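You operate a simulated robot arm through the tools that you are given. There is no shell and no other tool. Be economical: measure what you need, move in short steps, check, and stop when the job is done.

You run a simulated two-armed robot. Do the job below in one go: nothing can be reset, and whatever is moved stays where it is left.

## Task
Pick up the bottle that says "solvent" from the top of the grey bench with one hand, pass it to the other hand and put it on the top of the drawer cabinet. Set down upright: bottle.

The check looks at the end state, three seconds after you hand in, the way a careful person would. Anything else that was tipped, shoved, dropped, spilled or broken makes it a failure.

## Robot
Two 7-joint arms with two-finger parallel grippers on one trunk, on a base that drives. Base frame: it is fixed to the floor where the robot stands at the start and does not move with it; the origin is under the middle of the robot, x ahead of it, y to its left, z up; the surface under the hand at the start is at about z = 850. Readings come in mm, rad, newtons and seconds.
The left shoulder is at the start at [70, 130, 1187], the right one opposite. With the tool pointing down near the work surface each hand reaches from about 200 to 520 mm from the robot's upright axis, wherever it stands, measured 20 degrees to its own side. Places, roughly: top of the drawer cabinet [500, 700, 900]. Payload 1.57 kg a hand.
The tool frame of a hand sits at the grasp point between the pads (the TCP): z along the fingers, y along the line on which they close. The tips reach 30 mm beyond it. Largest opening 80 mm; finger width 17, thickness 12; the body of the gripper, 40 by 82 mm, starts 80 mm behind the TCP.
Orientation is that of the tool frame in the base frame, as a unit quaternion [x, y, z, w]. With the fingers straight down and closing along the base's y, the tool's x points along the base's -x, its y along +y and its z along -z.

## Interface
- The arms move only by the tool apply_moves. It takes "left_series", "right_series" or both (then of equal length, played together; a hand with none holds still); each is a list of rows, each an object of numbers (a shift or turn left out is 0, a gripper value left out holds the last): "x", "y", "z": the shift along the tool's x, y, z in mm; "wx", "wy", "wz": the turn, a rotation vector about the tool's x, y, z in rad; "grip": the closure in counts, from 0 (fully open) to 255 (shut). In form: [{"x": .., "y": .., "z": .., "wx": .., "wy": .., "wz": .., "grip": ..}, ...]. A call has 1 to 12 rows; each row shifts and turns the commanded pose from where the row before left it, along the tool's axes as they then stand. Rows are played at 5 a second. More than 50 mm and 0.15 rad between two rows, or a gripper value outside its range, and nothing of the call is played. Where a pose cannot be reached the arm comes as near as it can. A force on the tool above 40 N (or 10 N above the force at the start of the call, whichever is more), or a blocked arm, ends the call early, and 0.2 s more pass. Each finger travels about 108 mm/s and halts on what it meets, pressing with about 38 N; the grip force reading is that of the motor and also rises with nothing between the fingers. The clock runs only during rows and for 0.2 s after the last one: add rows that do not move to give the fingers time. The reply holds the time, the measured pose of the TCP, the force on the tool along the base axes, the opening and the grip force, in the units named above and with some noise, with the torque about the TCP (base axes, N m) and any sound that the robot's microphone picked up.
- Cameras (640 x 400 px; columns grow to the right, rows downward): "scene" is now at [120.6, 16.6, 1387.8]; the picture's right is [0.23, -0.97, 0.00], its down [-0.79, -0.19, -0.59] and it looks along [0.57, 0.14, -0.81] (base axes); focal length 258 px, centre (320, 200). "left" rides on the left gripper at [72, 7, -122] in its tool frame; the picture's right is [-0.09, 1.00, 0.00], its down [-0.84, -0.08, -0.54] and it looks along [-0.54, -0.05, 0.84] (tool axes); focal length 238 px, centre (320, 200). "right" rides on the right gripper at [72, -7, -122] in its tool frame; the picture's right is [0.09, 1.00, 0.00], its down [-0.84, 0.08, -0.54] and it looks along [-0.54, 0.05, 0.84] (tool axes); focal length 238 px, centre (320, 200). There is no depth. A picture from a camera that has moved, and an enlarged one, comes with that camera's place and axes in the base frame and with its lens.
- grab_frame(camera): a new picture of that camera. It takes no simulated time.
- move_column(by): slides the trunk up (or, below 0, down) by that many mm; the arms and the scene camera ride with it, the base frame stays. It gives what a move gives, with no picture.
- roll_base(legs): drives the robot by 1 to 6 legs, each [ahead, left, turn to the left] in mm, mm and rad, along the robot's own axes; the way and the turn of a leg run together, so that a leg with both is an arc; at most 1500 mm and 3.142 rad a leg. The arms and the cameras ride along, it lands a little off, and it stops where it bumps. It gives what a move gives.
- head_to(pan, tilt): turns the head with the scene camera to pan (to the left, within 1.501 rad either way) and tilt (down, from -0.506 to 1.204), counted from straight ahead of the robot. It gives what a move gives.
- close_up(camera, box): a new picture of the part [left, top, right, bottom] of that camera's present view, enlarged. It takes no simulated time.
- close_job(): hands the job in; it is judged then, once.

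Go step by step. Nothing tells you exact positions but the pictures and the camera data: compare them with the known pose of the tool, close in by small moves and look again before you grip or let go. The budget is 120 turns and 100 pictures, counting those below and the enlarged ones. Unless the task says otherwise, let go and move clear before handing in, and close with one line.

The tools are called after "Emit:" by a JSON object that holds its "name" and its "arguments". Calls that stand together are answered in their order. apply_moves: Moves the arms, as the interface text tells. Its arguments: {"type":"object","properties":{"left_series":{"type":"array","items":{"type":"object","properties":{"x":{"type":"number"},"y":{"type":"number"},"z":{"type":"number"},"wx":{"type":"number"},"wy":{"type":"number"},"wz":{"type":"number"},"grip":{"type":"number"}}}},"right_series":{"type":"array","items":{"type":"object","properties":{"x":{"type":"number"},"y":{"type":"number"},"z":{"type":"number"},"wx":{"type":"number"},"wy":{"type":"number"},"wz":{"type":"number"},"grip":{"type":"number"}}}}},"required":[]} The other tools are called the same way: move_column (by) slides the trunk up or down; roll_base (legs) drives the base; head_to (pan, tilt) turns the head that bears the scene camera; grab_frame (camera) takes a picture; close_up (camera, box) takes an enlarged picture of a part of a camera's view; close_job () hands the job in.

At the start:

```text
time: 0.0
left_eef_pos: [326.5, 238.2, 1147.8]
left_orientation: [-0.001, 1.0, 0.001, 0.001]
left_force: [0.3, -0.2, 0.2]
left_torque: [0.02, 0.0, 0.0]
left_gripper_width: 79.7
left_grasp_force: 0.0
right_eef_pos: [366.3, -94.9, 1112.0]
right_orientation: [0.001, 1.0, 0.0, -0.001]
right_force: [0.1, 0.3, 0.1]
right_torque: [0.0, 0.0, -0.04]
right_gripper_width: 79.8
right_grasp_force: 0.0
trunk travel left (down, up): [-825.0, 115.0]
robot x, y, heading: [0.0, -1.1, 0.002]
head pan, tilt: [0.236, 0.941]
```

scene: 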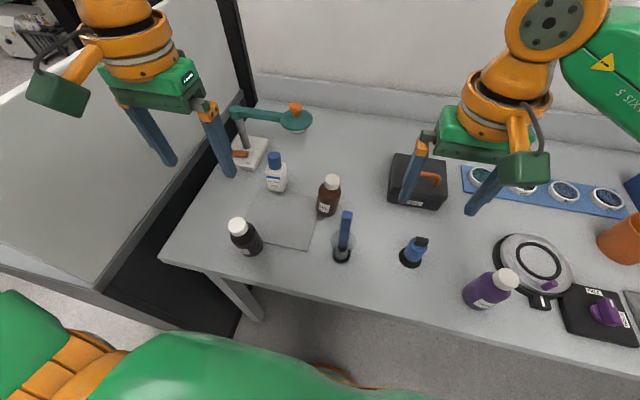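
right: 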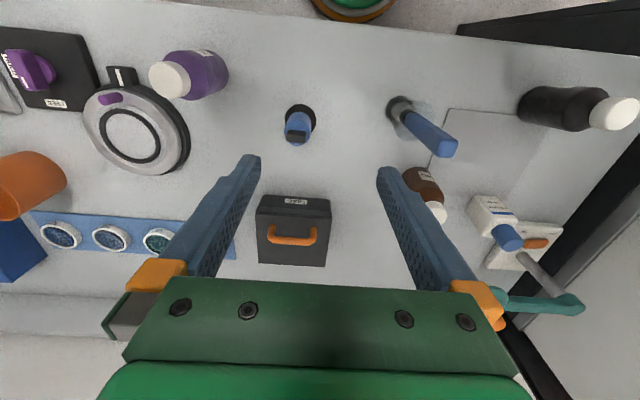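
left: 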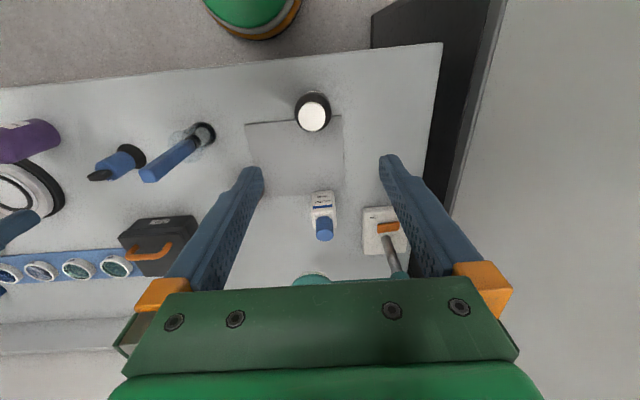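

I see several bottles: white with a blue cap, brown, black, and purple. I need to read the labels, so I take close-ups.

Emit:
{"name": "close_up", "arguments": {"camera": "scene", "box": [220, 140, 360, 265]}}

Emit:
{"name": "close_up", "arguments": {"camera": "scene", "box": [440, 250, 540, 320]}}

Emit:
{"name": "close_up", "arguments": {"camera": "right", "box": [380, 70, 640, 270]}}

```text
3.20 times, centred on (290, 202) of scene
camera zoom: at [120.6, 16.6, 1387.8], right [0.23, -0.97, 0.0], down [-0.79, -0.19, -0.59], along [0.57, 0.14, -0.81], focal length 827 px, centre (416, 192)
```

zoom: 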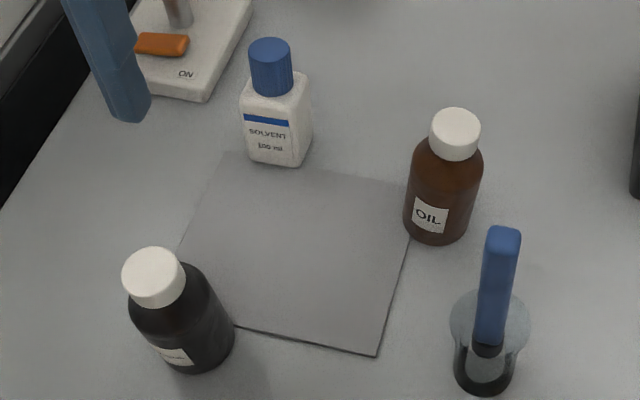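

```text
5.71 times, centred on (490, 285) of scene
camera zoom: at [120.6, 16.6, 1387.8], right [0.23, -0.97, 0.0], down [-0.79, -0.19, -0.59], along [0.57, 0.14, -0.81], focal length 1477 px, centre (-651, -286)
```

zoom: 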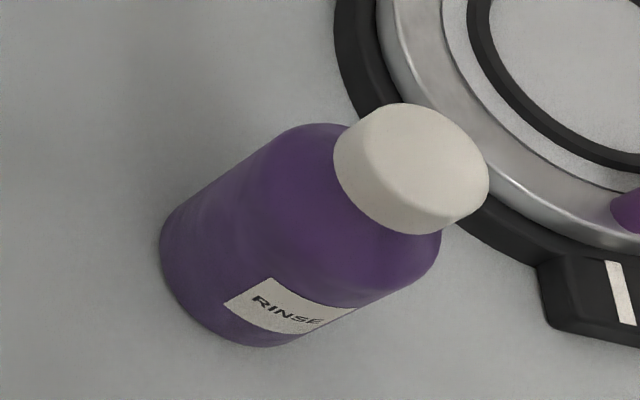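

```text
2.00 times, centred on (510, 170) of right
camera zoom: at [295.4, -100.6, 1234.7], right [-0.09, 1.0, 0.0], down [0.84, 0.08, 0.54], along [0.54, 0.05, -0.84], focal length 477 px, centre (-60, 260)
```

zoom: 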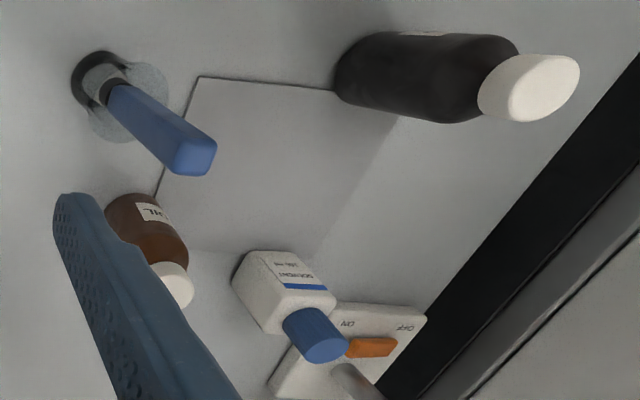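

The solvent bottle is the white one with the blue cap, at about (530, 230), with its top near z 950. Next I look left at the cabinet.

Emit:
{"name": "head_to", "arguments": {"pan": 0.9, "tilt": 0.75}}

Emit:
{"name": "grab_frame", "arguments": {"camera": "scene"}}

```text
time: 1.0
left_eef_pos: [325.9, 237.5, 1149.4]
left_orientation: [-0.001, 1.0, 0.001, 0.001]
left_force: [0.1, -0.6, -0.7]
left_torque: [0.01, -0.01, -0.02]
left_gripper_width: 79.7
left_grasp_force: 0.0
right_eef_pos: [367.2, -93.3, 1111.2]
right_orientation: [0.0, 1.0, -0.001, 0.0]
right_force: [0.3, -0.3, 0.2]
right_torque: [-0.02, -0.03, -0.01]
right_gripper_width: 79.8
right_grasp_force: 0.0
trunk travel left (down, up): [-825.0, 115.0]
robot x, y, heading: [-2.2, -3.3, -0.002]
head pan, tilt: [0.901, 0.75]
```

```text
93 pictures are left
camera scene: at [100.8, 64.4, 1402.6], right [0.78, -0.62, 0.0], down [-0.42, -0.53, -0.73], along [0.45, 0.57, -0.68], focal length 258 px, centre (320, 200)
```

scene: 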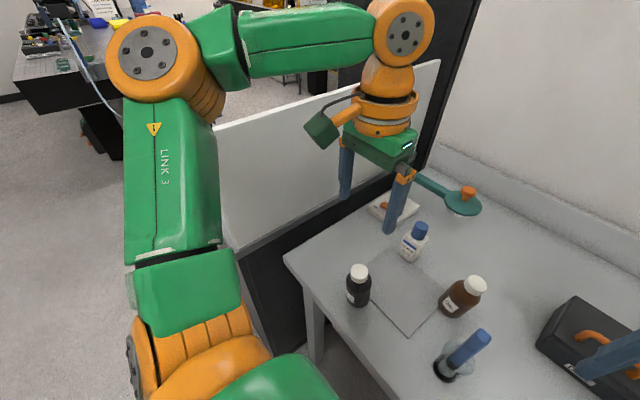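

A panel stands to the left of the bench. I look further left for the cabinet.

Emit:
{"name": "head_to", "arguments": {"pan": 1.0, "tilt": 0.35}}

Emit:
{"name": "grab_frame", "arguments": {"camera": "scene"}}

Emit:
{"name": "head_to", "arguments": {"pan": 1.45, "tilt": 0.6}}

Emit:
{"name": "grab_frame", "arguments": {"camera": "scene"}}

```text
time: 1.9
left_eef_pos: [325.5, 237.5, 1147.7]
left_orientation: [-0.001, 1.0, 0.0, 0.001]
left_force: [1.6, 0.4, -0.5]
left_torque: [0.01, -0.02, 0.03]
left_gripper_width: 79.8
left_grasp_force: 0.1
right_eef_pos: [367.5, -93.8, 1111.3]
right_orientation: [0.0, 1.0, -0.001, 0.0]
right_force: [-0.1, 0.1, -0.1]
right_torque: [0.01, 0.02, -0.03]
right_gripper_width: 80.0
right_grasp_force: 0.1
trunk travel left (down, up): [-825.0, 115.0]
robot x, y, heading: [-0.7, -5.2, 0.003]
head pan, tilt: [1.0, 0.351]
```

```text
92 pictures are left
camera scene: at [99.6, 77.9, 1438.2], right [0.84, -0.54, 0.0], down [-0.19, -0.29, -0.94], along [0.51, 0.79, -0.34], focal length 258 px, centre (320, 200)
```

scene: 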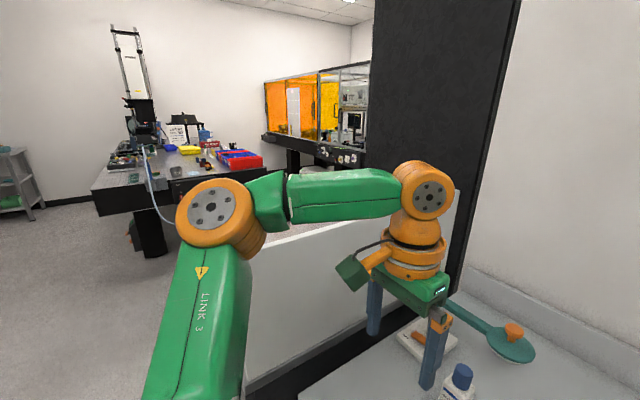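

```text
time: 2.8
left_eef_pos: [326.7, 237.6, 1148.2]
left_orientation: [-0.001, 1.0, -0.001, -0.001]
left_force: [1.1, 0.3, -0.4]
left_torque: [-0.02, -0.01, 0.01]
left_gripper_width: 79.9
left_grasp_force: 0.0
right_eef_pos: [367.0, -94.9, 1111.3]
right_orientation: [-0.001, 1.0, 0.0, -0.001]
right_force: [0.7, -0.3, -0.3]
right_torque: [-0.02, 0.03, 0.02]
right_gripper_width: 80.1
right_grasp_force: 0.1
trunk travel left (down, up): [-825.0, 115.0]
robot x, y, heading: [0.5, 3.6, 0.001]
head pan, tilt: [1.45, 0.6]
```

```text
91 pictures are left
camera scene: at [60.1, 87.2, 1415.6], right [0.99, -0.12, 0.0], down [-0.07, -0.56, -0.83], along [0.1, 0.82, -0.56], focal length 258 px, centre (320, 200)
```

scene: 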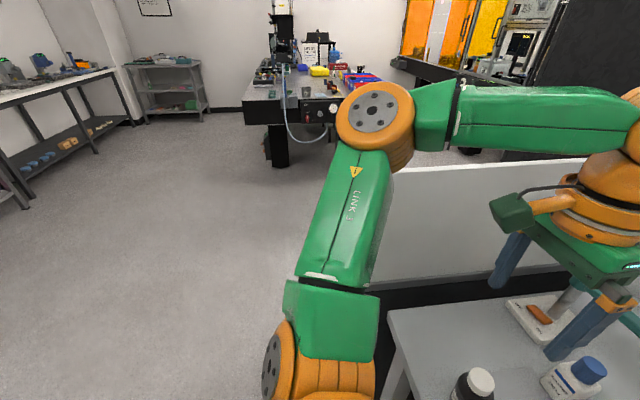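

The cabinet is hidden behind the white partition, so I'll need to drive around it. I'll pick with the left hand and place with the right. First I roll ahead to bring the bottle into left-hand reach.

Emit:
{"name": "roll_base", "arguments": {"legs": [[100, 0, 0]]}}

Emit:
{"name": "head_to", "arguments": {"pan": 0.45, "tilt": 0.9}}

Emit:
{"name": "grab_frame", "arguments": {"camera": "scene"}}

Emit:
{"name": "grab_frame", "arguments": {"camera": "left"}}

```text
time: 4.0
left_eef_pos: [421.0, 238.1, 1149.8]
left_orientation: [-0.001, 1.0, 0.0, 0.003]
left_force: [-0.5, -0.4, -0.4]
left_torque: [0.02, -0.05, 0.01]
left_gripper_width: 79.8
left_grasp_force: 0.0
right_eef_pos: [462.9, -94.6, 1113.6]
right_orientation: [0.0, 1.0, 0.0, 0.002]
right_force: [-1.0, 0.6, -0.6]
right_torque: [-0.02, -0.03, -0.01]
right_gripper_width: 79.9
right_grasp_force: 0.1
trunk travel left (down, up): [-825.0, 115.0]
robot x, y, heading: [97.9, -1.6, -0.001]
head pan, tilt: [1.45, 0.6]
```

```text
time: 5.2
left_eef_pos: [424.5, 238.3, 1148.7]
left_orientation: [-0.001, 1.0, 0.0, 0.001]
left_force: [0.3, -0.1, -0.1]
left_torque: [-0.02, 0.03, 0.01]
left_gripper_width: 79.9
left_grasp_force: 0.0
right_eef_pos: [466.3, -94.0, 1111.0]
right_orientation: [0.0, 1.0, 0.001, 0.0]
right_force: [0.0, 0.3, -0.3]
right_torque: [0.01, 0.01, 0.0]
right_gripper_width: 79.9
right_grasp_force: 0.1
trunk travel left (down, up): [-825.0, 115.0]
robot x, y, heading: [99.6, -0.5, 0.001]
head pan, tilt: [0.45, 0.901]
```

```text
90 pictures are left
camera scene: at [216.3, 32.7, 1390.8], right [0.44, -0.9, 0.0], down [-0.7, -0.34, -0.62], along [0.56, 0.27, -0.78], focal length 258 px, centre (320, 200)
```

scene: 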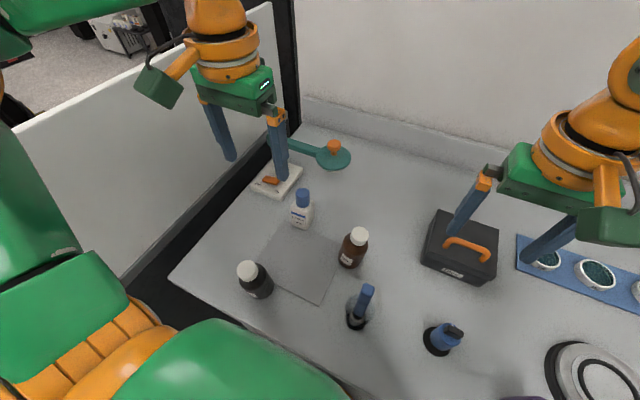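

```text
89 pictures are left
camera left: at [352.7, 244.1, 1270.5], right [0.09, 1.0, 0.0], down [0.84, -0.08, 0.54], along [0.54, -0.05, -0.84], focal length 238 px, centre (320, 200)
```

left: 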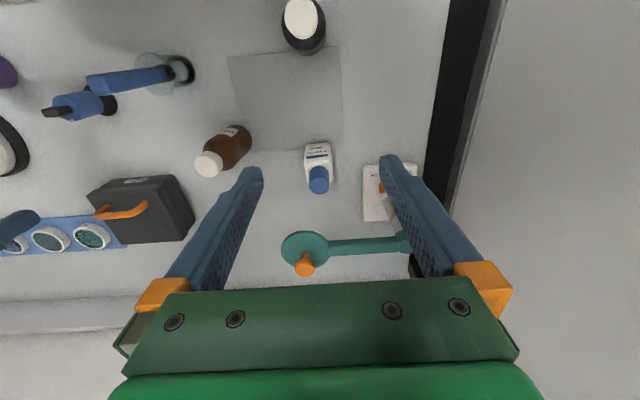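

The cap top is at about (535, 227, 950). The stand's paddle is at about (626, 194, 986), which leaves clearance. I bring the left hand over the bottle, staying high.

Emit:
{"name": "apply_moves", "arguments": {"left_series": [{"x": -37, "y": -4, "z": 15, "grip": 70}, {"x": -37, "y": -4, "z": 15}, {"x": -36, "y": -3, "z": 20}, {"z": 20}, {}]}}

Emit:
{"name": "grab_frame", "arguments": {"camera": "left"}}

Emit:
{"name": "grab_frame", "arguments": {"camera": "scene"}}

```text
time: 6.4
left_eef_pos: [536.0, 228.8, 1077.9]
left_orientation: [-0.002, 1.0, 0.001, 0.002]
left_force: [-0.3, 0.2, 0.6]
left_torque: [0.01, 0.01, 0.04]
left_gripper_width: 58.1
left_grasp_force: 0.1
right_eef_pos: [466.5, -94.5, 1110.9]
right_orientation: [0.0, 1.0, 0.0, 0.0]
right_force: [0.6, -0.2, -0.2]
right_torque: [0.03, 0.02, -0.03]
right_gripper_width: 79.7
right_grasp_force: 0.1
trunk travel left (down, up): [-825.0, 115.0]
robot x, y, heading: [100.1, 3.1, -0.004]
head pan, tilt: [0.45, 0.901]
```

```text
88 pictures are left
camera left: at [463.4, 233.2, 1200.8], right [0.09, 1.0, 0.0], down [0.84, -0.08, 0.54], along [0.54, -0.05, -0.84], focal length 238 px, centre (320, 200)
```

left: 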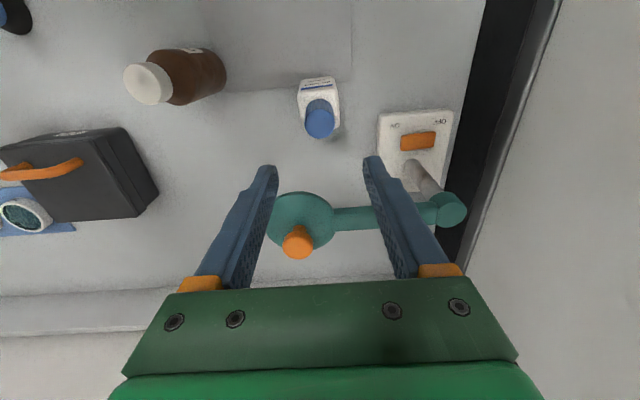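

```text
87 pictures are left
camera scene: at [216.0, 32.2, 1390.8], right [0.44, -0.9, 0.0], down [-0.71, -0.34, -0.62], along [0.56, 0.27, -0.78], focal length 258 px, centre (320, 200)
```

scene: 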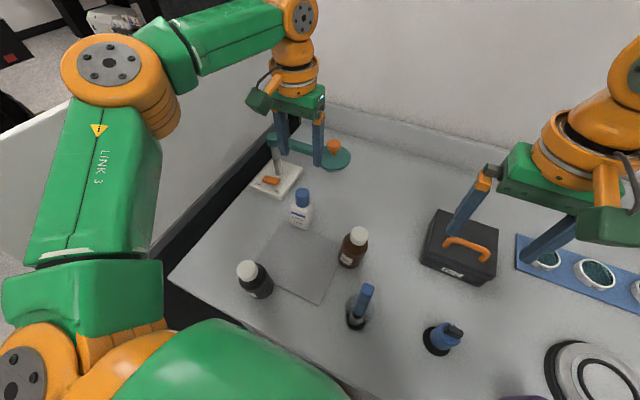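

The estimate is now a cap top at (528, 228, ~958). I shift to that and lower part of the way.

Emit:
{"name": "apply_moves", "arguments": {"left_series": [{"x": 8, "y": 0, "z": 20}, {"z": 40}, {}]}}

Emit:
{"name": "grab_frame", "arguments": {"camera": "left"}}

Emit:
{"name": "close_up", "arguments": {"camera": "scene", "box": [230, 60, 390, 260]}}

```text
time: 7.2
left_eef_pos: [528.0, 227.4, 1017.6]
left_orientation: [-0.001, 1.0, 0.0, 0.0]
left_force: [0.2, -0.2, 0.2]
left_torque: [-0.02, -0.02, -0.01]
left_gripper_width: 57.9
left_grasp_force: 0.1
right_eef_pos: [466.3, -95.1, 1111.3]
right_orientation: [0.0, 1.0, 0.0, 0.0]
right_force: [0.8, 0.2, -0.4]
right_torque: [-0.02, 0.0, 0.0]
right_gripper_width: 79.7
right_grasp_force: 0.0
trunk travel left (down, up): [-825.0, 115.0]
robot x, y, heading: [97.9, 4.1, -0.002]
head pan, tilt: [0.45, 0.901]
```

```text
86 pictures are left
camera left: at [455.6, 232.8, 1140.1], right [0.09, 1.0, 0.0], down [0.84, -0.08, 0.54], along [0.54, -0.05, -0.84], focal length 238 px, centre (320, 200)
```

left: 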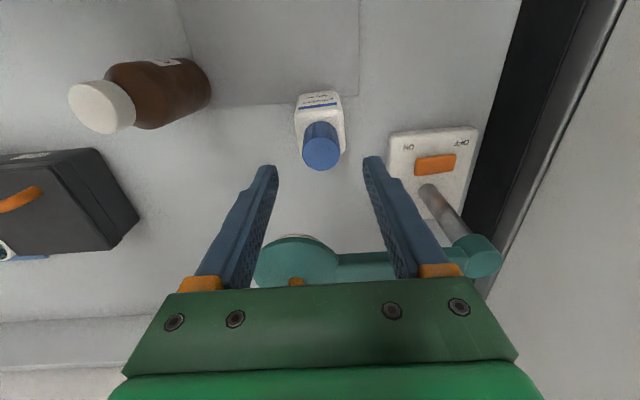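

```text
2.00 times, centred on (310, 160) of scene
camera zoom: at [217.0, 32.3, 1390.7], right [0.44, -0.9, 0.0], down [-0.71, -0.34, -0.62], along [0.56, 0.27, -0.78], focal length 517 px, centre (340, 280)
```

zoom: 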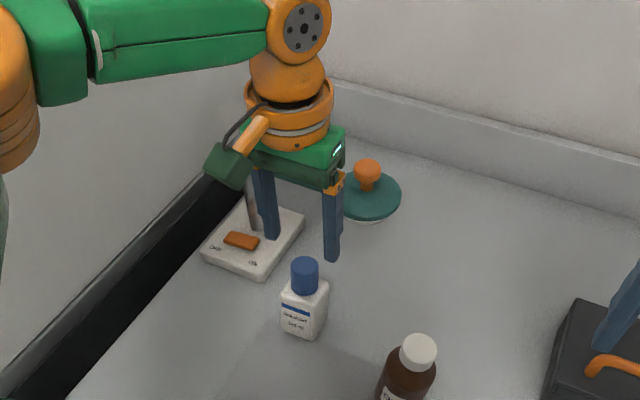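

The cap sits right below the grasp axis at (529, 227). I lower so that the tips flank the cap.

Emit:
{"name": "apply_moves", "arguments": {"left_series": [{"x": -1, "z": 30}, {"z": 27}, {}]}}

Emit:
{"name": "grab_frame", "arguments": {"camera": "left"}}

Emit:
{"name": "close_up", "arguments": {"camera": "scene", "box": [250, 120, 350, 240]}}

```text
time: 8.0
left_eef_pos: [528.3, 226.8, 961.6]
left_orientation: [0.0, 1.0, -0.001, 0.001]
left_force: [-0.3, -0.6, 0.7]
left_torque: [-0.01, 0.0, -0.02]
left_gripper_width: 58.1
left_grasp_force: 0.0
right_eef_pos: [465.5, -93.9, 1111.4]
right_orientation: [0.0, 1.0, 0.0, 0.0]
right_force: [-0.2, -0.4, 0.1]
right_torque: [0.01, 0.02, 0.02]
right_gripper_width: 80.2
right_grasp_force: 0.0
trunk travel left (down, up): [-825.0, 115.0]
robot x, y, heading: [100.2, -2.1, -0.004]
head pan, tilt: [0.45, 0.901]
```

```text
84 pictures are left
camera left: at [455.7, 233.0, 1083.6], right [0.09, 1.0, 0.0], down [0.84, -0.07, 0.54], along [0.54, -0.05, -0.84], focal length 238 px, centre (320, 200)
```

left: 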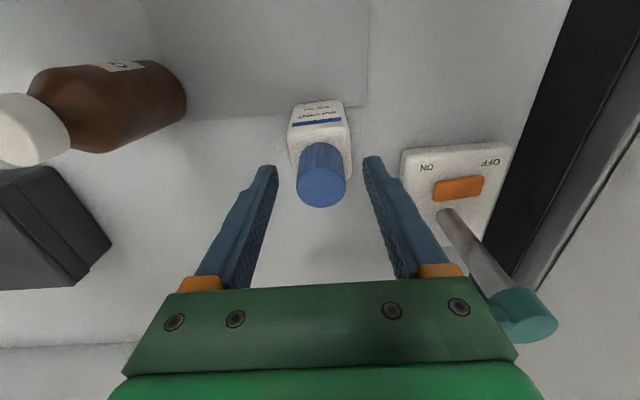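

```text
3.33 times, centred on (300, 180) of scene
camera zoom: at [216.3, 32.4, 1390.8], right [0.44, -0.9, 0.0], down [-0.71, -0.34, -0.62], along [0.56, 0.27, -0.78], focal length 862 px, centre (387, 267)
```

zoom: 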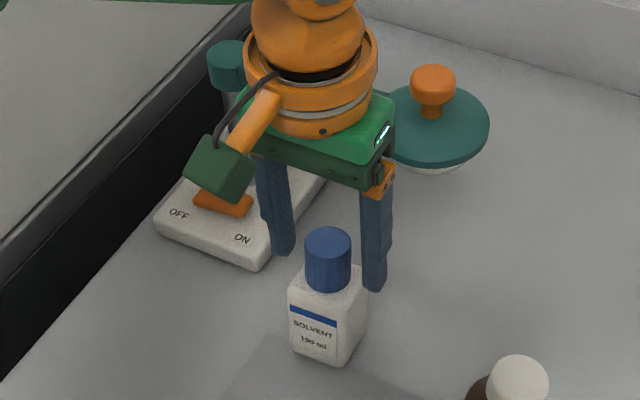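

The cap is centred between the fingers, with the tips about 30 mm below its top. I close the left gripper.

Emit:
{"name": "apply_moves", "arguments": {"left_series": [{"grip": 160}, {"grip": 255}, {}, {}]}}

Emit:
{"name": "grab_frame", "arguments": {"camera": "left"}}

```text
time: 9.0
left_eef_pos: [528.3, 227.4, 961.1]
left_orientation: [0.0, 1.0, -0.001, 0.001]
left_force: [0.1, 0.5, 0.3]
left_torque: [-0.02, 0.0, 0.04]
left_gripper_width: 27.7
left_grasp_force: 38.0
right_eef_pos: [465.4, -93.3, 1111.4]
right_orientation: [-0.001, 1.0, 0.0, 0.0]
right_force: [0.4, -0.5, -0.6]
right_torque: [-0.01, 0.03, 0.01]
right_gripper_width: 80.1
right_grasp_force: 0.1
trunk travel left (down, up): [-825.0, 115.0]
robot x, y, heading: [98.8, -0.7, -0.002]
head pan, tilt: [0.45, 0.901]
heard: snap
```

```text
82 pictures are left
camera left: at [456.1, 233.1, 1083.6], right [0.09, 1.0, 0.0], down [0.84, -0.07, 0.54], along [0.54, -0.05, -0.84], focal length 238 px, centre (320, 200)
```

left: 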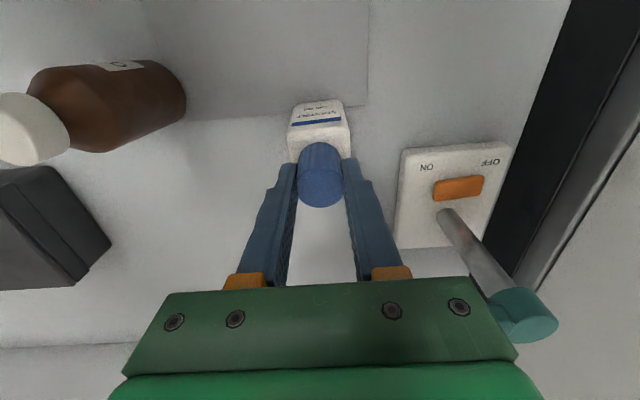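

The grip holds at 27.7 mm, but I heard a "snap". I lift slightly and check whether the bottle comes along with the cap.

Emit:
{"name": "apply_moves", "arguments": {"left_series": [{"z": -8}, {"z": -7}, {}]}}

Emit:
{"name": "close_up", "arguments": {"camera": "scene", "box": [250, 120, 350, 240]}}

Emit:
{"name": "grab_frame", "arguments": {"camera": "left"}}

```text
time: 9.8
left_eef_pos: [528.0, 227.2, 976.0]
left_orientation: [-0.001, 1.0, 0.0, 0.0]
left_force: [0.3, -0.2, -0.4]
left_torque: [-0.01, -0.01, 0.01]
left_gripper_width: 28.0
left_grasp_force: 38.3
right_eef_pos: [466.6, -92.9, 1112.0]
right_orientation: [0.001, 1.0, 0.0, 0.0]
right_force: [0.0, -0.3, -0.2]
right_torque: [0.0, 0.03, 0.01]
right_gripper_width: 80.0
right_grasp_force: 0.2
trunk travel left (down, up): [-825.0, 115.0]
robot x, y, heading: [94.8, 1.3, 0.001]
head pan, tilt: [0.45, 0.901]
```

```text
3.33 times, centred on (300, 180) of scene
camera zoom: at [216.9, 32.6, 1390.7], right [0.44, -0.9, 0.0], down [-0.71, -0.34, -0.62], along [0.56, 0.27, -0.78], focal length 862 px, centre (387, 267)
```

zoom: 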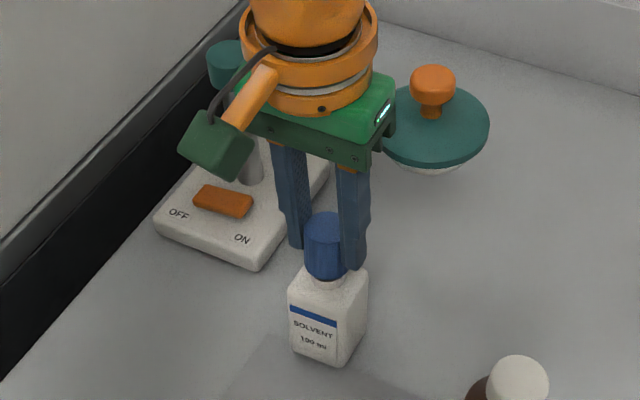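

```text
80 pictures are left
camera left: at [456.3, 233.0, 1098.7], right [0.09, 1.0, 0.0], down [0.84, -0.08, 0.54], along [0.54, -0.05, -0.84], focal length 238 px, centre (320, 200)
```

left: 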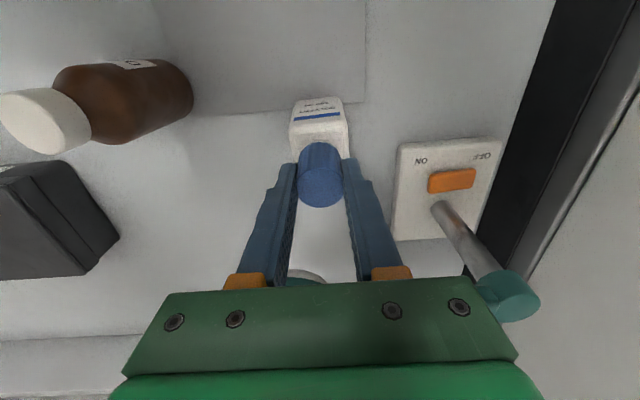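

The cap has come off and the bottle stayed on the bench with its neck showing. I set the cap straight back on the neck and release; I'll have to hold the body instead.

Emit:
{"name": "apply_moves", "arguments": {"left_series": [{"z": 8}, {"z": 7}, {"z": 1}, {}]}}

Emit:
{"name": "close_up", "arguments": {"camera": "scene", "box": [250, 120, 350, 240]}}

```text
time: 10.8
left_eef_pos: [528.9, 227.2, 962.3]
left_orientation: [-0.001, 1.0, 0.0, 0.003]
left_force: [3.2, 1.6, 8.7]
left_torque: [0.15, -0.14, -0.03]
left_gripper_width: 27.7
left_grasp_force: 38.0
right_eef_pos: [466.4, -93.0, 1110.5]
right_orientation: [0.0, 1.0, 0.0, -0.001]
right_force: [0.4, -0.2, -0.3]
right_torque: [-0.01, 0.01, 0.03]
right_gripper_width: 79.9
right_grasp_force: 0.0
trunk travel left (down, up): [-825.0, 115.0]
robot x, y, heading: [98.7, -1.0, 0.004]
head pan, tilt: [0.45, 0.901]
heard: snap
```

```text
3.33 times, centred on (300, 180) of scene
camera zoom: at [216.0, 32.2, 1391.0], right [0.44, -0.9, 0.0], down [-0.71, -0.34, -0.62], along [0.56, 0.27, -0.78], focal length 862 px, centre (387, 267)
```

zoom: 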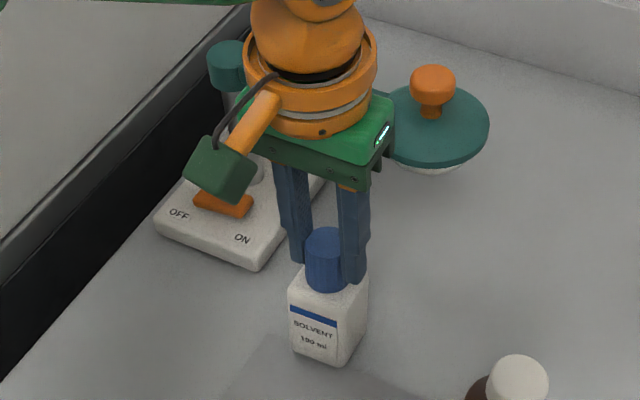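

The second snap means the cap is seated again. I release and raise the left hand. The new plan is for the right hand to grip the body from above and the left hand to take it from the side, which keeps the left elbow away from the partition.

Emit:
{"name": "apply_moves", "arguments": {"left_series": [{"grip": 170}, {"grip": 90}, {}, {"z": -30}, {"z": -40}, {"z": -50}]}}

Emit:
{"name": "close_up", "arguments": {"camera": "scene", "box": [250, 120, 350, 240]}}

Emit:
{"name": "grab_frame", "arguments": {"camera": "left"}}

```text
time: 12.2
left_eef_pos: [528.1, 227.2, 1082.7]
left_orientation: [-0.001, 1.0, 0.0, 0.0]
left_force: [-0.6, -0.9, -0.4]
left_torque: [-0.02, 0.01, -0.01]
left_gripper_width: 51.9
left_grasp_force: 0.0
right_eef_pos: [465.6, -94.0, 1111.1]
right_orientation: [0.0, 1.0, 0.0, 0.0]
right_force: [-0.7, -0.3, 0.0]
right_torque: [0.03, 0.01, -0.04]
right_gripper_width: 80.0
right_grasp_force: 0.1
trunk travel left (down, up): [-825.0, 115.0]
robot x, y, heading: [103.5, -2.8, -0.001]
head pan, tilt: [0.45, 0.901]
heard: snap
```

```text
3.33 times, centred on (300, 180) of scene
camera zoom: at [215.9, 32.1, 1390.8], right [0.44, -0.9, 0.0], down [-0.71, -0.34, -0.62], along [0.56, 0.27, -0.78], focal length 862 px, centre (387, 267)
```

zoom: 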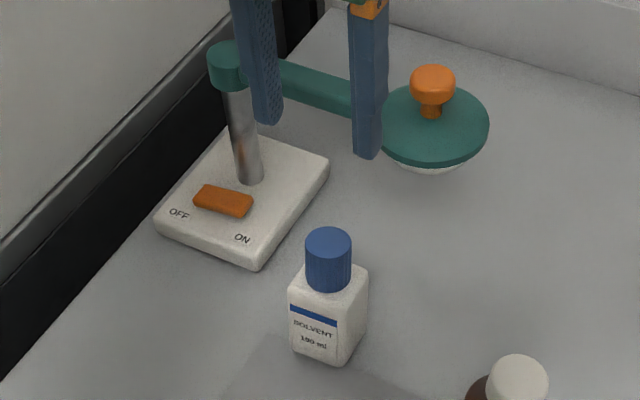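

```text
77 pictures are left
camera left: at [455.8, 232.6, 1204.8], right [0.09, 1.0, 0.0], down [0.84, -0.08, 0.54], along [0.54, -0.05, -0.84], focal length 238 px, centre (320, 200)
```

left: 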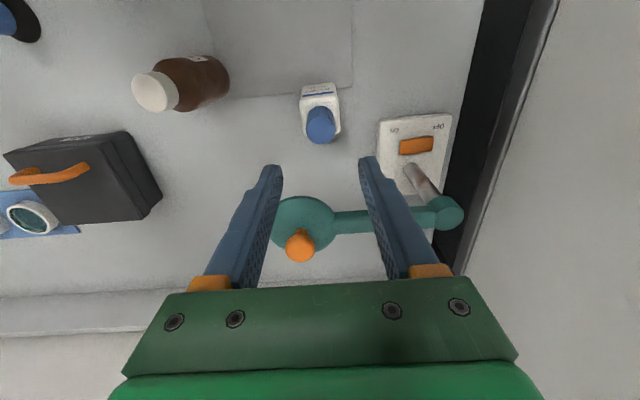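

The cap is back in place and the bottle is standing. I raise and retract the left hand before turning.

Emit:
{"name": "apply_moves", "arguments": {"left_series": [{"z": -45}, {"z": -45}, {"x": 45, "z": -15}, {"x": 45, "z": -15}, {"x": 45}, {"x": 45}, {"x": 45}, {}]}}

Emit:
{"name": "roll_base", "arguments": {"legs": [[0, 0, 0.5]]}}

Emit:
{"name": "head_to", "arguments": {"pan": 0.1, "tilt": 0.9}}

Emit:
{"name": "grab_frame", "arguments": {"camera": "scene"}}

Emit:
{"name": "grab_frame", "arguments": {"camera": "right"}}

```text
time: 14.0
left_eef_pos: [288.2, 229.4, 1192.6]
left_orientation: [0.0, 1.0, 0.0, 0.0]
left_force: [0.2, -0.3, -0.5]
left_torque: [0.01, 0.04, 0.02]
left_gripper_width: 51.8
left_grasp_force: 0.1
left hand out of reach, approached as far as the arm can: row 2
right_eef_pos: [467.1, -93.3, 1110.4]
right_orientation: [0.0, 1.0, 0.0, 0.0]
right_force: [0.4, 0.3, -0.5]
right_torque: [-0.04, -0.03, 0.0]
right_gripper_width: 79.9
right_grasp_force: 0.1
trunk travel left (down, up): [-825.0, 115.0]
robot x, y, heading: [99.8, -1.4, -0.0]
head pan, tilt: [0.45, 0.901]
```

```text
time: 15.8
left_eef_pos: [154.9, 292.8, 1193.0]
left_orientation: [-0.25, 0.968, 0.0, 0.001]
left_force: [-0.4, 0.5, -0.2]
left_torque: [0.01, -0.04, 0.03]
left_gripper_width: 51.6
left_grasp_force: 0.1
right_eef_pos: [466.4, 92.8, 1111.5]
right_orientation: [-0.249, 0.969, -0.001, 0.0]
right_force: [-0.3, 0.9, 0.1]
right_torque: [0.0, 0.0, -0.01]
right_gripper_width: 80.0
right_grasp_force: 0.1
trunk travel left (down, up): [-825.0, 115.0]
robot x, y, heading: [96.9, 6.1, 0.507]
head pan, tilt: [0.45, 0.901]
```

```text
time: 16.7
left_eef_pos: [155.4, 293.4, 1192.5]
left_orientation: [-0.25, 0.968, 0.0, 0.001]
left_force: [0.3, 0.0, 0.0]
left_torque: [0.06, 0.03, 0.0]
left_gripper_width: 51.8
left_grasp_force: 0.0
right_eef_pos: [464.9, 94.5, 1111.0]
right_orientation: [-0.248, 0.969, 0.0, 0.0]
right_force: [0.1, 0.3, 0.2]
right_torque: [0.0, -0.01, -0.03]
right_gripper_width: 80.2
right_grasp_force: 0.2
trunk travel left (down, up): [-825.0, 115.0]
robot x, y, heading: [97.1, -0.3, 0.503]
head pan, tilt: [0.099, 0.901]
```

```text
76 pictures are left
camera scene: at [204.6, 66.5, 1390.8], right [0.57, -0.82, 0.0], down [-0.65, -0.44, -0.62], along [0.51, 0.35, -0.78], focal length 258 px, centre (320, 200)
```

scene: 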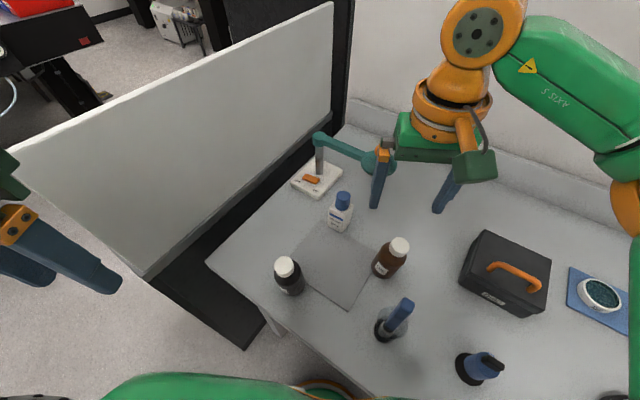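

```text
75 pictures are left
camera right: at [406.8, 53.8, 1234.8], right [-0.56, 0.83, 0.0], down [0.7, 0.47, 0.54], along [0.45, 0.3, -0.84], focal length 238 px, centre (320, 200)
```

right: 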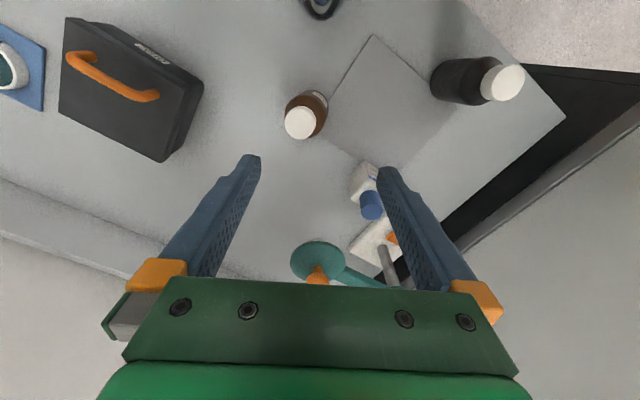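

The partition's near end is at about x 175, y 440, with its top at z 1205. I turn the right tool square to the base axes and bring it over the bottle.

Emit:
{"name": "apply_moves", "arguments": {"right_series": [{"wz": 0.126}, {"wz": 0.126}, {"wz": 0.126}, {"wz": 0.126}, {"x": -20, "y": 44}, {"x": -22, "y": 44}, {"x": -22, "y": 44}, {}]}}

Emit:
{"name": "grab_frame", "arguments": {"camera": "right"}}

```text
time: 18.5
left_eef_pos: [154.8, 292.3, 1192.4]
left_orientation: [-0.248, 0.969, 0.001, -0.001]
left_force: [-0.1, 0.1, 1.5]
left_torque: [0.01, 0.01, 0.0]
left_gripper_width: 51.8
left_grasp_force: 0.1
right_eef_pos: [508.0, 179.8, 1108.6]
right_orientation: [0.001, 1.0, 0.001, 0.0]
right_force: [0.8, -1.3, 0.5]
right_torque: [0.0, 0.02, -0.03]
right_gripper_width: 80.0
right_grasp_force: 0.1
right hand out of reach, approached as far as the arm can: row 6, 7
trunk travel left (down, up): [-825.0, 115.0]
robot x, y, heading: [96.4, -2.6, 0.507]
head pan, tilt: [0.099, 0.901]
```

```text
74 pictures are left
camera right: at [436.7, 173.3, 1232.1], right [-0.09, 1.0, 0.0], down [0.84, 0.08, 0.54], along [0.54, 0.05, -0.84], focal length 238 px, centre (320, 200)
```

right: 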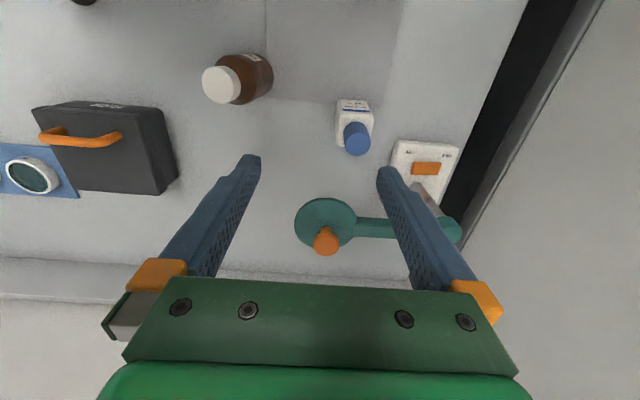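

The right hand is short of reach. I raise nothing and roll about 70 mm closer along the present heading.

Emit:
{"name": "roll_base", "arguments": {"legs": [[70, 0, 0]]}}

Emit:
{"name": "grab_frame", "arguments": {"camera": "scene"}}

```text
time: 19.5
left_eef_pos: [208.8, 324.6, 1193.8]
left_orientation: [-0.248, 0.969, 0.001, 0.003]
left_force: [-0.4, -0.2, -0.3]
left_torque: [0.0, -0.08, 0.01]
left_gripper_width: 51.7
left_grasp_force: 0.2
right_eef_pos: [562.9, 210.7, 1111.4]
right_orientation: [0.0, 1.0, 0.001, 0.003]
right_force: [-0.8, -0.8, 0.3]
right_torque: [0.0, -0.05, 0.01]
right_gripper_width: 79.9
right_grasp_force: 0.1
trunk travel left (down, up): [-825.0, 115.0]
robot x, y, heading: [159.1, 33.0, 0.501]
head pan, tilt: [0.099, 0.901]
```

```text
73 pictures are left
camera scene: at [258.6, 96.1, 1391.6], right [0.57, -0.82, 0.0], down [-0.64, -0.44, -0.63], along [0.52, 0.35, -0.78], focal length 258 px, centre (320, 200)
```

scene: 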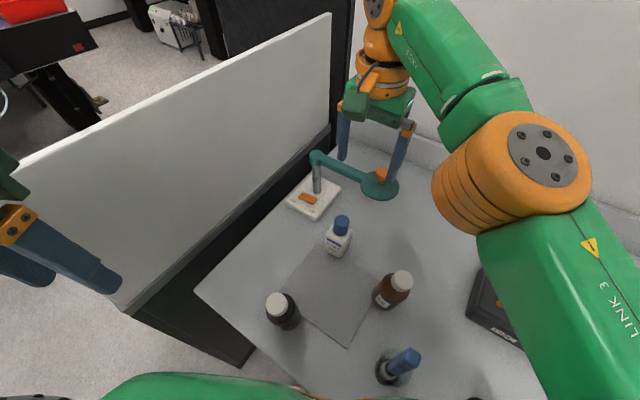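

I have reach now. I move the right hand above the bottle at (528, 227) with a moderate opening.

Emit:
{"name": "apply_moves", "arguments": {"right_series": [{"x": 18, "y": 8, "grip": 45}, {"x": 17, "y": 8}, {"z": 45}, {"z": 30}, {}]}}

Emit:
{"name": "grab_frame", "arguments": {"camera": "right"}}

Emit:
{"name": "close_up", "arguments": {"camera": "scene", "box": [270, 100, 430, 280]}}

```text
time: 20.7
left_eef_pos: [214.0, 327.5, 1193.6]
left_orientation: [-0.249, 0.969, 0.0, 0.001]
left_force: [-0.1, 0.5, -0.1]
left_torque: [-0.02, -0.02, -0.03]
left_gripper_width: 52.0
left_grasp_force: 0.2
right_eef_pos: [531.5, 229.0, 1033.8]
right_orientation: [0.001, 1.0, 0.0, 0.001]
right_force: [-0.9, -0.1, 0.2]
right_torque: [0.0, 0.02, -0.01]
right_gripper_width: 66.0
right_grasp_force: 0.1
trunk travel left (down, up): [-825.0, 115.0]
robot x, y, heading: [159.8, 33.0, 0.502]
head pan, tilt: [0.099, 0.901]
```

```text
72 pictures are left
camera right: at [460.0, 223.8, 1157.6], right [-0.09, 1.0, 0.0], down [0.84, 0.08, 0.54], along [0.54, 0.05, -0.84], focal length 238 px, centre (320, 200)
```

right: 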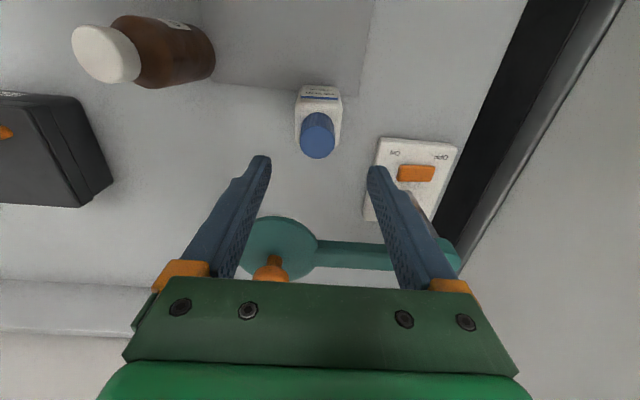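

```text
2.22 times, centred on (350, 190) of scene
camera zoom: at [264.3, 99.9, 1390.9], right [0.57, -0.82, 0.0], down [-0.65, -0.44, -0.62], along [0.51, 0.35, -0.78], focal length 574 px, centre (253, 222)
```

zoom: 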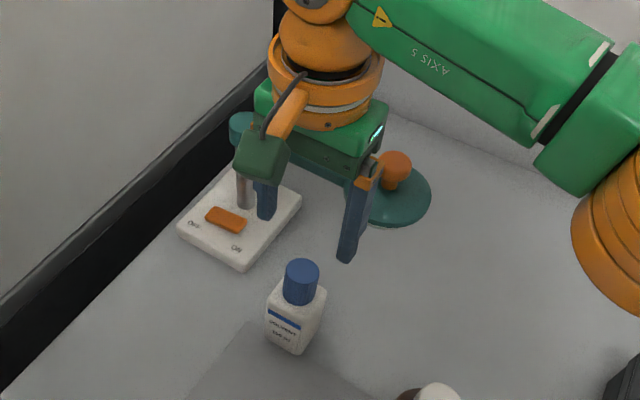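

The axis is centred within 4 mm. I correct that and lower part of the way, then check.

Emit:
{"name": "apply_moves", "arguments": {"right_series": [{"x": 3.5, "y": -1}, {"z": 40}, {"z": 35}, {}]}}

Emit:
{"name": "grab_frame", "arguments": {"camera": "right"}}

Emit:
{"name": "close_up", "arguments": {"camera": "scene", "box": [270, 100, 430, 280]}}

```text
time: 21.7
left_eef_pos: [214.5, 328.0, 1191.2]
left_orientation: [-0.25, 0.968, 0.0, 0.001]
left_force: [-0.1, 0.3, -0.3]
left_torque: [-0.03, -0.01, 0.0]
left_gripper_width: 52.3
left_grasp_force: 0.0
right_eef_pos: [529.5, 229.1, 957.3]
right_orientation: [0.001, 1.0, 0.0, 0.0]
right_force: [-1.2, 0.5, 0.2]
right_torque: [0.02, 0.0, -0.03]
right_gripper_width: 65.9
right_grasp_force: 0.1
trunk travel left (down, up): [-825.0, 115.0]
robot x, y, heading: [158.3, 32.5, 0.503]
head pan, tilt: [0.099, 0.901]
```

```text
70 pictures are left
camera right: at [457.5, 222.7, 1081.6], right [-0.09, 1.0, 0.0], down [0.84, 0.08, 0.54], along [0.54, 0.05, -0.84], focal length 238 px, centre (320, 200)
```

right: 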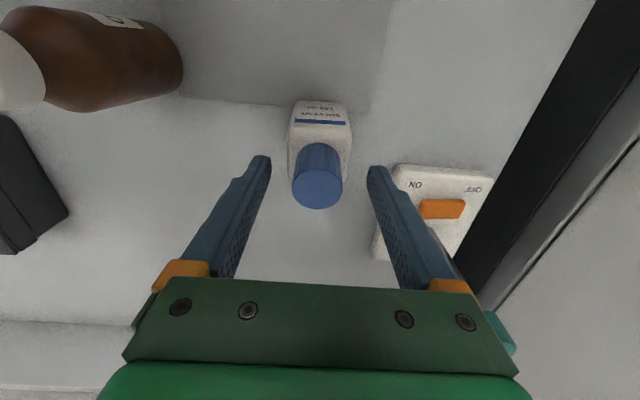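

```text
2.22 times, centred on (350, 190) of scene
camera zoom: at [265.7, 100.0, 1390.8], right [0.57, -0.82, 0.0], down [-0.65, -0.44, -0.62], along [0.51, 0.35, -0.78], focal length 574 px, centre (253, 222)
```

zoom: 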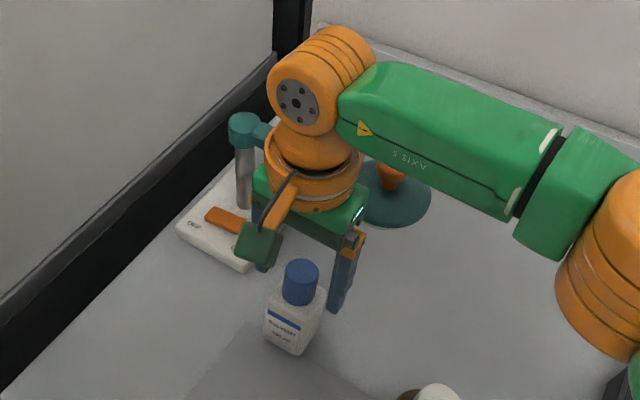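

Still well centred. I lower to gripping height on the body.

Emit:
{"name": "apply_moves", "arguments": {"right_series": [{"y": -1, "z": 25}, {"z": 23}, {}]}}

Emit:
{"name": "grab_frame", "arguments": {"camera": "right"}}

Emit:
{"name": "close_up", "arguments": {"camera": "scene", "box": [270, 100, 430, 280]}}

```text
time: 22.5
left_eef_pos: [215.6, 327.3, 1192.5]
left_orientation: [-0.248, 0.969, 0.0, 0.001]
left_force: [-0.5, -0.2, 0.7]
left_torque: [0.02, 0.0, -0.03]
left_gripper_width: 51.9
left_grasp_force: 0.0
right_eef_pos: [530.5, 228.4, 910.3]
right_orientation: [0.001, 1.0, 0.0, 0.001]
right_force: [0.1, 0.3, -0.1]
right_torque: [0.02, 0.03, 0.02]
right_gripper_width: 66.0
right_grasp_force: 0.1
trunk travel left (down, up): [-825.0, 115.0]
robot x, y, heading: [161.1, 31.1, 0.502]
head pan, tilt: [0.099, 0.901]
```

```text
68 pictures are left
camera right: at [458.2, 222.3, 1033.8], right [-0.09, 1.0, 0.0], down [0.84, 0.08, 0.54], along [0.54, 0.05, -0.84], focal length 238 px, centre (320, 200)
```

right: 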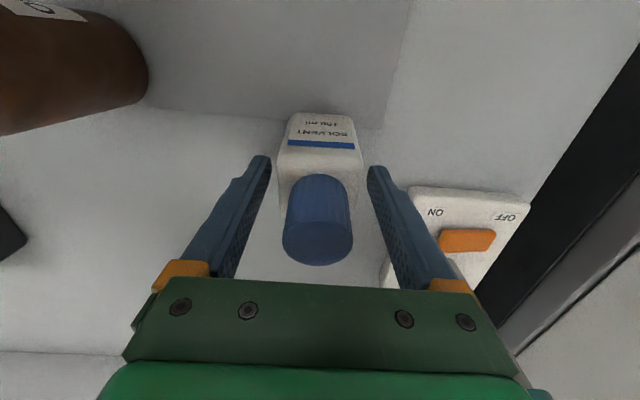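

```text
2.22 times, centred on (350, 190) of scene
camera zoom: at [265.7, 100.0, 1390.8], right [0.57, -0.82, 0.0], down [-0.65, -0.44, -0.62], along [0.51, 0.35, -0.78], focal length 574 px, centre (253, 222)
```

zoom: 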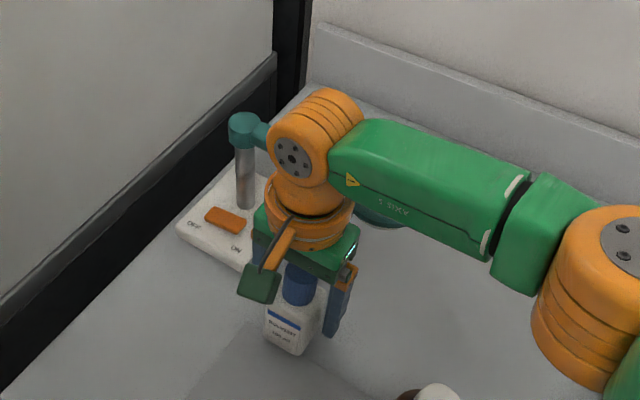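

The fingers straddle the body. I close on it.

Emit:
{"name": "apply_moves", "arguments": {"right_series": [{"grip": 100}, {"grip": 140}, {"grip": 255}, {}, {}]}}

Emit:
{"name": "grab_frame", "arguments": {"camera": "right"}}

```text
time: 23.7
left_eef_pos: [215.8, 327.6, 1191.2]
left_orientation: [-0.249, 0.968, 0.0, 0.001]
left_force: [0.7, 0.6, 0.5]
left_torque: [-0.01, 0.01, -0.02]
left_gripper_width: 51.6
left_grasp_force: 0.1
right_eef_pos: [529.6, 229.2, 909.9]
right_orientation: [0.002, 1.0, 0.0, 0.0]
right_force: [-0.2, 0.8, 0.3]
right_torque: [0.0, 0.0, 0.02]
right_gripper_width: 46.0
right_grasp_force: 38.1
trunk travel left (down, up): [-825.0, 115.0]
robot x, y, heading: [163.3, 33.2, 0.504]
head pan, tilt: [0.099, 0.901]
```

```text
66 pictures are left
camera right: at [458.5, 222.5, 1033.9], right [-0.09, 1.0, 0.0], down [0.84, 0.08, 0.54], along [0.54, 0.05, -0.84], focal length 238 px, centre (320, 200)
```

right: 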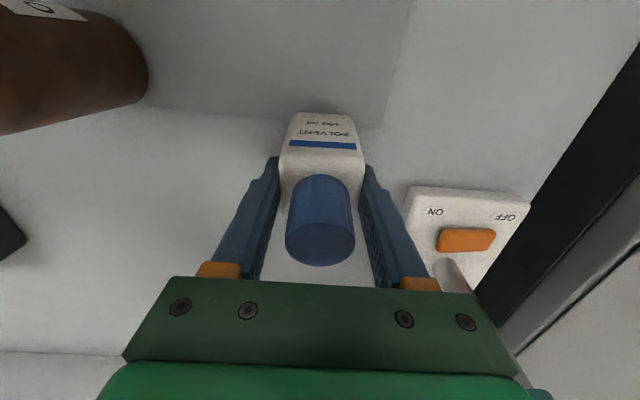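

The body is held at 46 mm. I lift straight up and check.

Emit:
{"name": "apply_moves", "arguments": {"right_series": [{"z": -10}, {"z": -20}, {"z": -30}, {"z": -35}, {"z": -35}, {"z": -35}, {}]}}

Emit:
{"name": "grab_frame", "arguments": {"camera": "scene"}}

Emit:
{"name": "grab_frame", "arguments": {"camera": "right"}}

```text
time: 25.3
left_eef_pos: [216.6, 326.5, 1192.5]
left_orientation: [-0.249, 0.969, 0.0, 0.0]
left_force: [0.1, 0.2, -0.6]
left_torque: [-0.01, 0.02, 0.01]
left_gripper_width: 51.9
left_grasp_force: 0.0
right_eef_pos: [530.8, 230.2, 1075.2]
right_orientation: [0.001, 1.0, 0.0, 0.001]
right_force: [0.5, 0.5, -0.4]
right_torque: [0.0, -0.01, 0.04]
right_gripper_width: 45.7
right_grasp_force: 38.3
trunk travel left (down, up): [-825.0, 115.0]
robot x, y, heading: [162.9, 35.5, 0.502]
head pan, tilt: [0.099, 0.901]
```

```text
65 pictures are left
camera scene: at [266.4, 100.3, 1390.7], right [0.57, -0.82, 0.0], down [-0.65, -0.44, -0.62], along [0.51, 0.35, -0.78], focal length 258 px, centre (320, 200)
```

scene: 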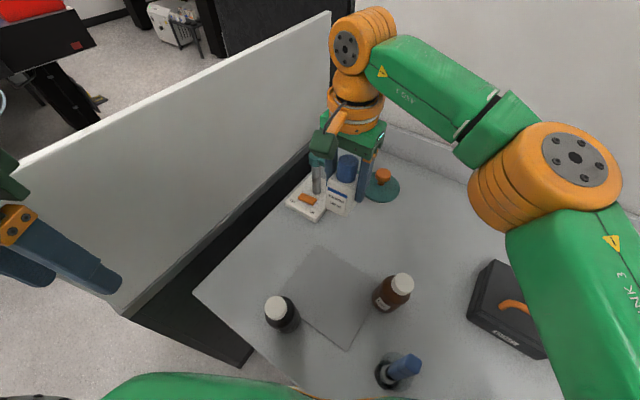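

```text
64 pictures are left
camera right: at [459.4, 223.1, 1199.6], right [-0.09, 1.0, 0.0], down [0.84, 0.08, 0.54], along [0.54, 0.05, -0.84], focal length 238 px, centre (320, 200)
```

right: 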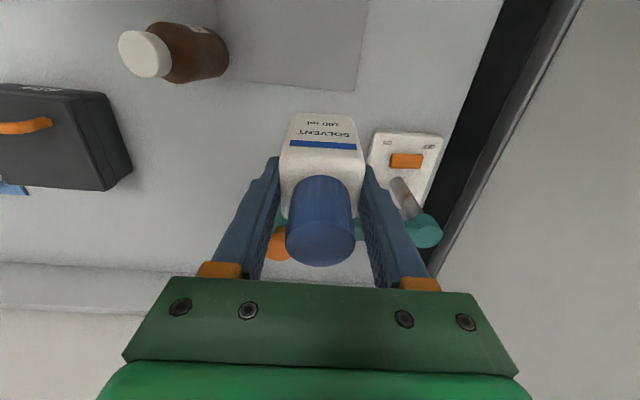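

Bottle and cap are held and upright. I back away from the bench into open floor for the handover.

Emit:
{"name": "roll_base", "arguments": {"legs": [[-280, 0, 0]]}}

Emit:
{"name": "grab_frame", "arguments": {"camera": "scene"}}

```text
time: 27.2
left_eef_pos: [-25.9, 194.0, 1192.5]
left_orientation: [-0.25, 0.968, 0.0, -0.001]
left_force: [0.4, 0.7, -0.5]
left_torque: [0.0, -0.02, 0.02]
left_gripper_width: 51.8
left_grasp_force: 0.1
right_eef_pos: [288.8, 96.7, 1074.7]
right_orientation: [0.0, 1.0, -0.001, -0.001]
right_force: [-0.3, -0.2, -1.0]
right_torque: [-0.04, 0.0, 0.01]
right_gripper_width: 45.5
right_grasp_force: 37.9
trunk travel left (down, up): [-825.0, 115.0]
robot x, y, heading: [-84.9, -101.4, 0.506]
head pan, tilt: [0.099, 0.901]
```

```text
63 pictures are left
camera scene: at [24.6, -32.3, 1390.4], right [0.57, -0.82, 0.0], down [-0.65, -0.44, -0.62], along [0.51, 0.35, -0.79], focal length 258 px, centre (320, 200)
```

scene: 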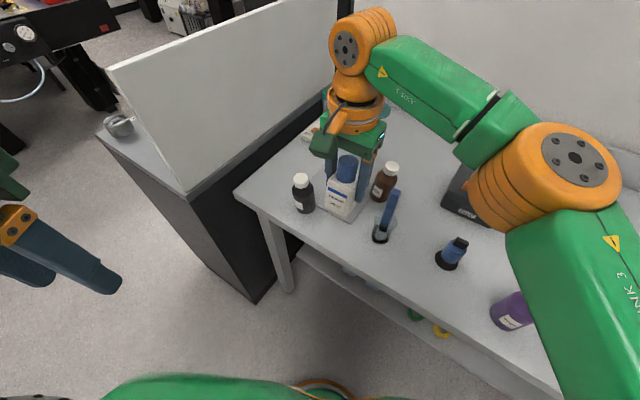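

The cabinet top is now visible left of the partition (front edge x≈170, y 464–890). For the handover I turn the right tool about the vertical, and turn the left tool to come in at 45° from the left.

Emit:
{"name": "apply_moves", "arguments": {"right_series": [{"wz": -0.125}, {"wz": -0.125}, {"wz": -0.125}, {"wz": -0.125}, {"wz": -0.125}, {"wz": -0.125}, {"wz": -0.125}, {"wz": -0.125}, {}], "left_series": [{"wz": 0.1325}, {"wz": 0.1325}, {"wz": 0.1325}, {"wz": 0.1325}, {"wz": 0.1325}, {"wz": 0.1325}, {"wz": 0.1325}, {"wz": 0.1325}, {}]}}

Emit:
{"name": "grab_frame", "arguments": {"camera": "scene"}}

```text
time: 29.2
left_eef_pos: [-28.3, 193.9, 1192.3]
left_orientation: [0.275, 0.962, 0.001, 0.0]
left_force: [0.1, -0.2, -0.6]
left_torque: [0.0, -0.02, 0.0]
left_gripper_width: 51.6
left_grasp_force: 0.1
right_eef_pos: [286.0, 95.8, 1075.9]
right_orientation: [-0.48, 0.877, 0.001, 0.0]
right_force: [-0.4, 0.4, -1.5]
right_torque: [0.01, 0.02, 0.0]
right_gripper_width: 45.4
right_grasp_force: 38.1
trunk travel left (down, up): [-825.0, 115.0]
robot x, y, heading: [-82.1, -97.9, 0.5]
head pan, tilt: [0.099, 0.901]
```

```text
62 pictures are left
camera scene: at [22.1, -33.7, 1390.7], right [0.57, -0.82, 0.0], down [-0.65, -0.44, -0.62], along [0.51, 0.35, -0.78], focal length 258 px, centre (320, 200)
```

scene: 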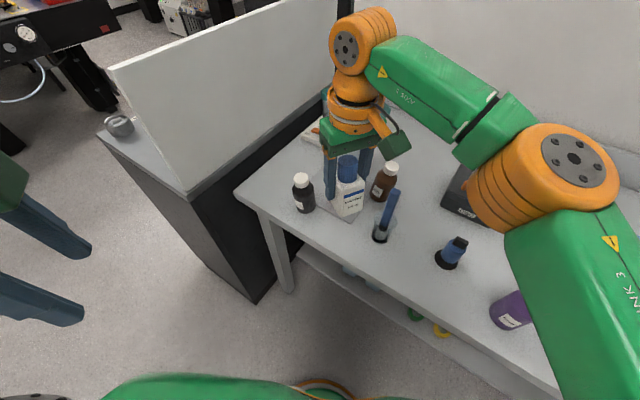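

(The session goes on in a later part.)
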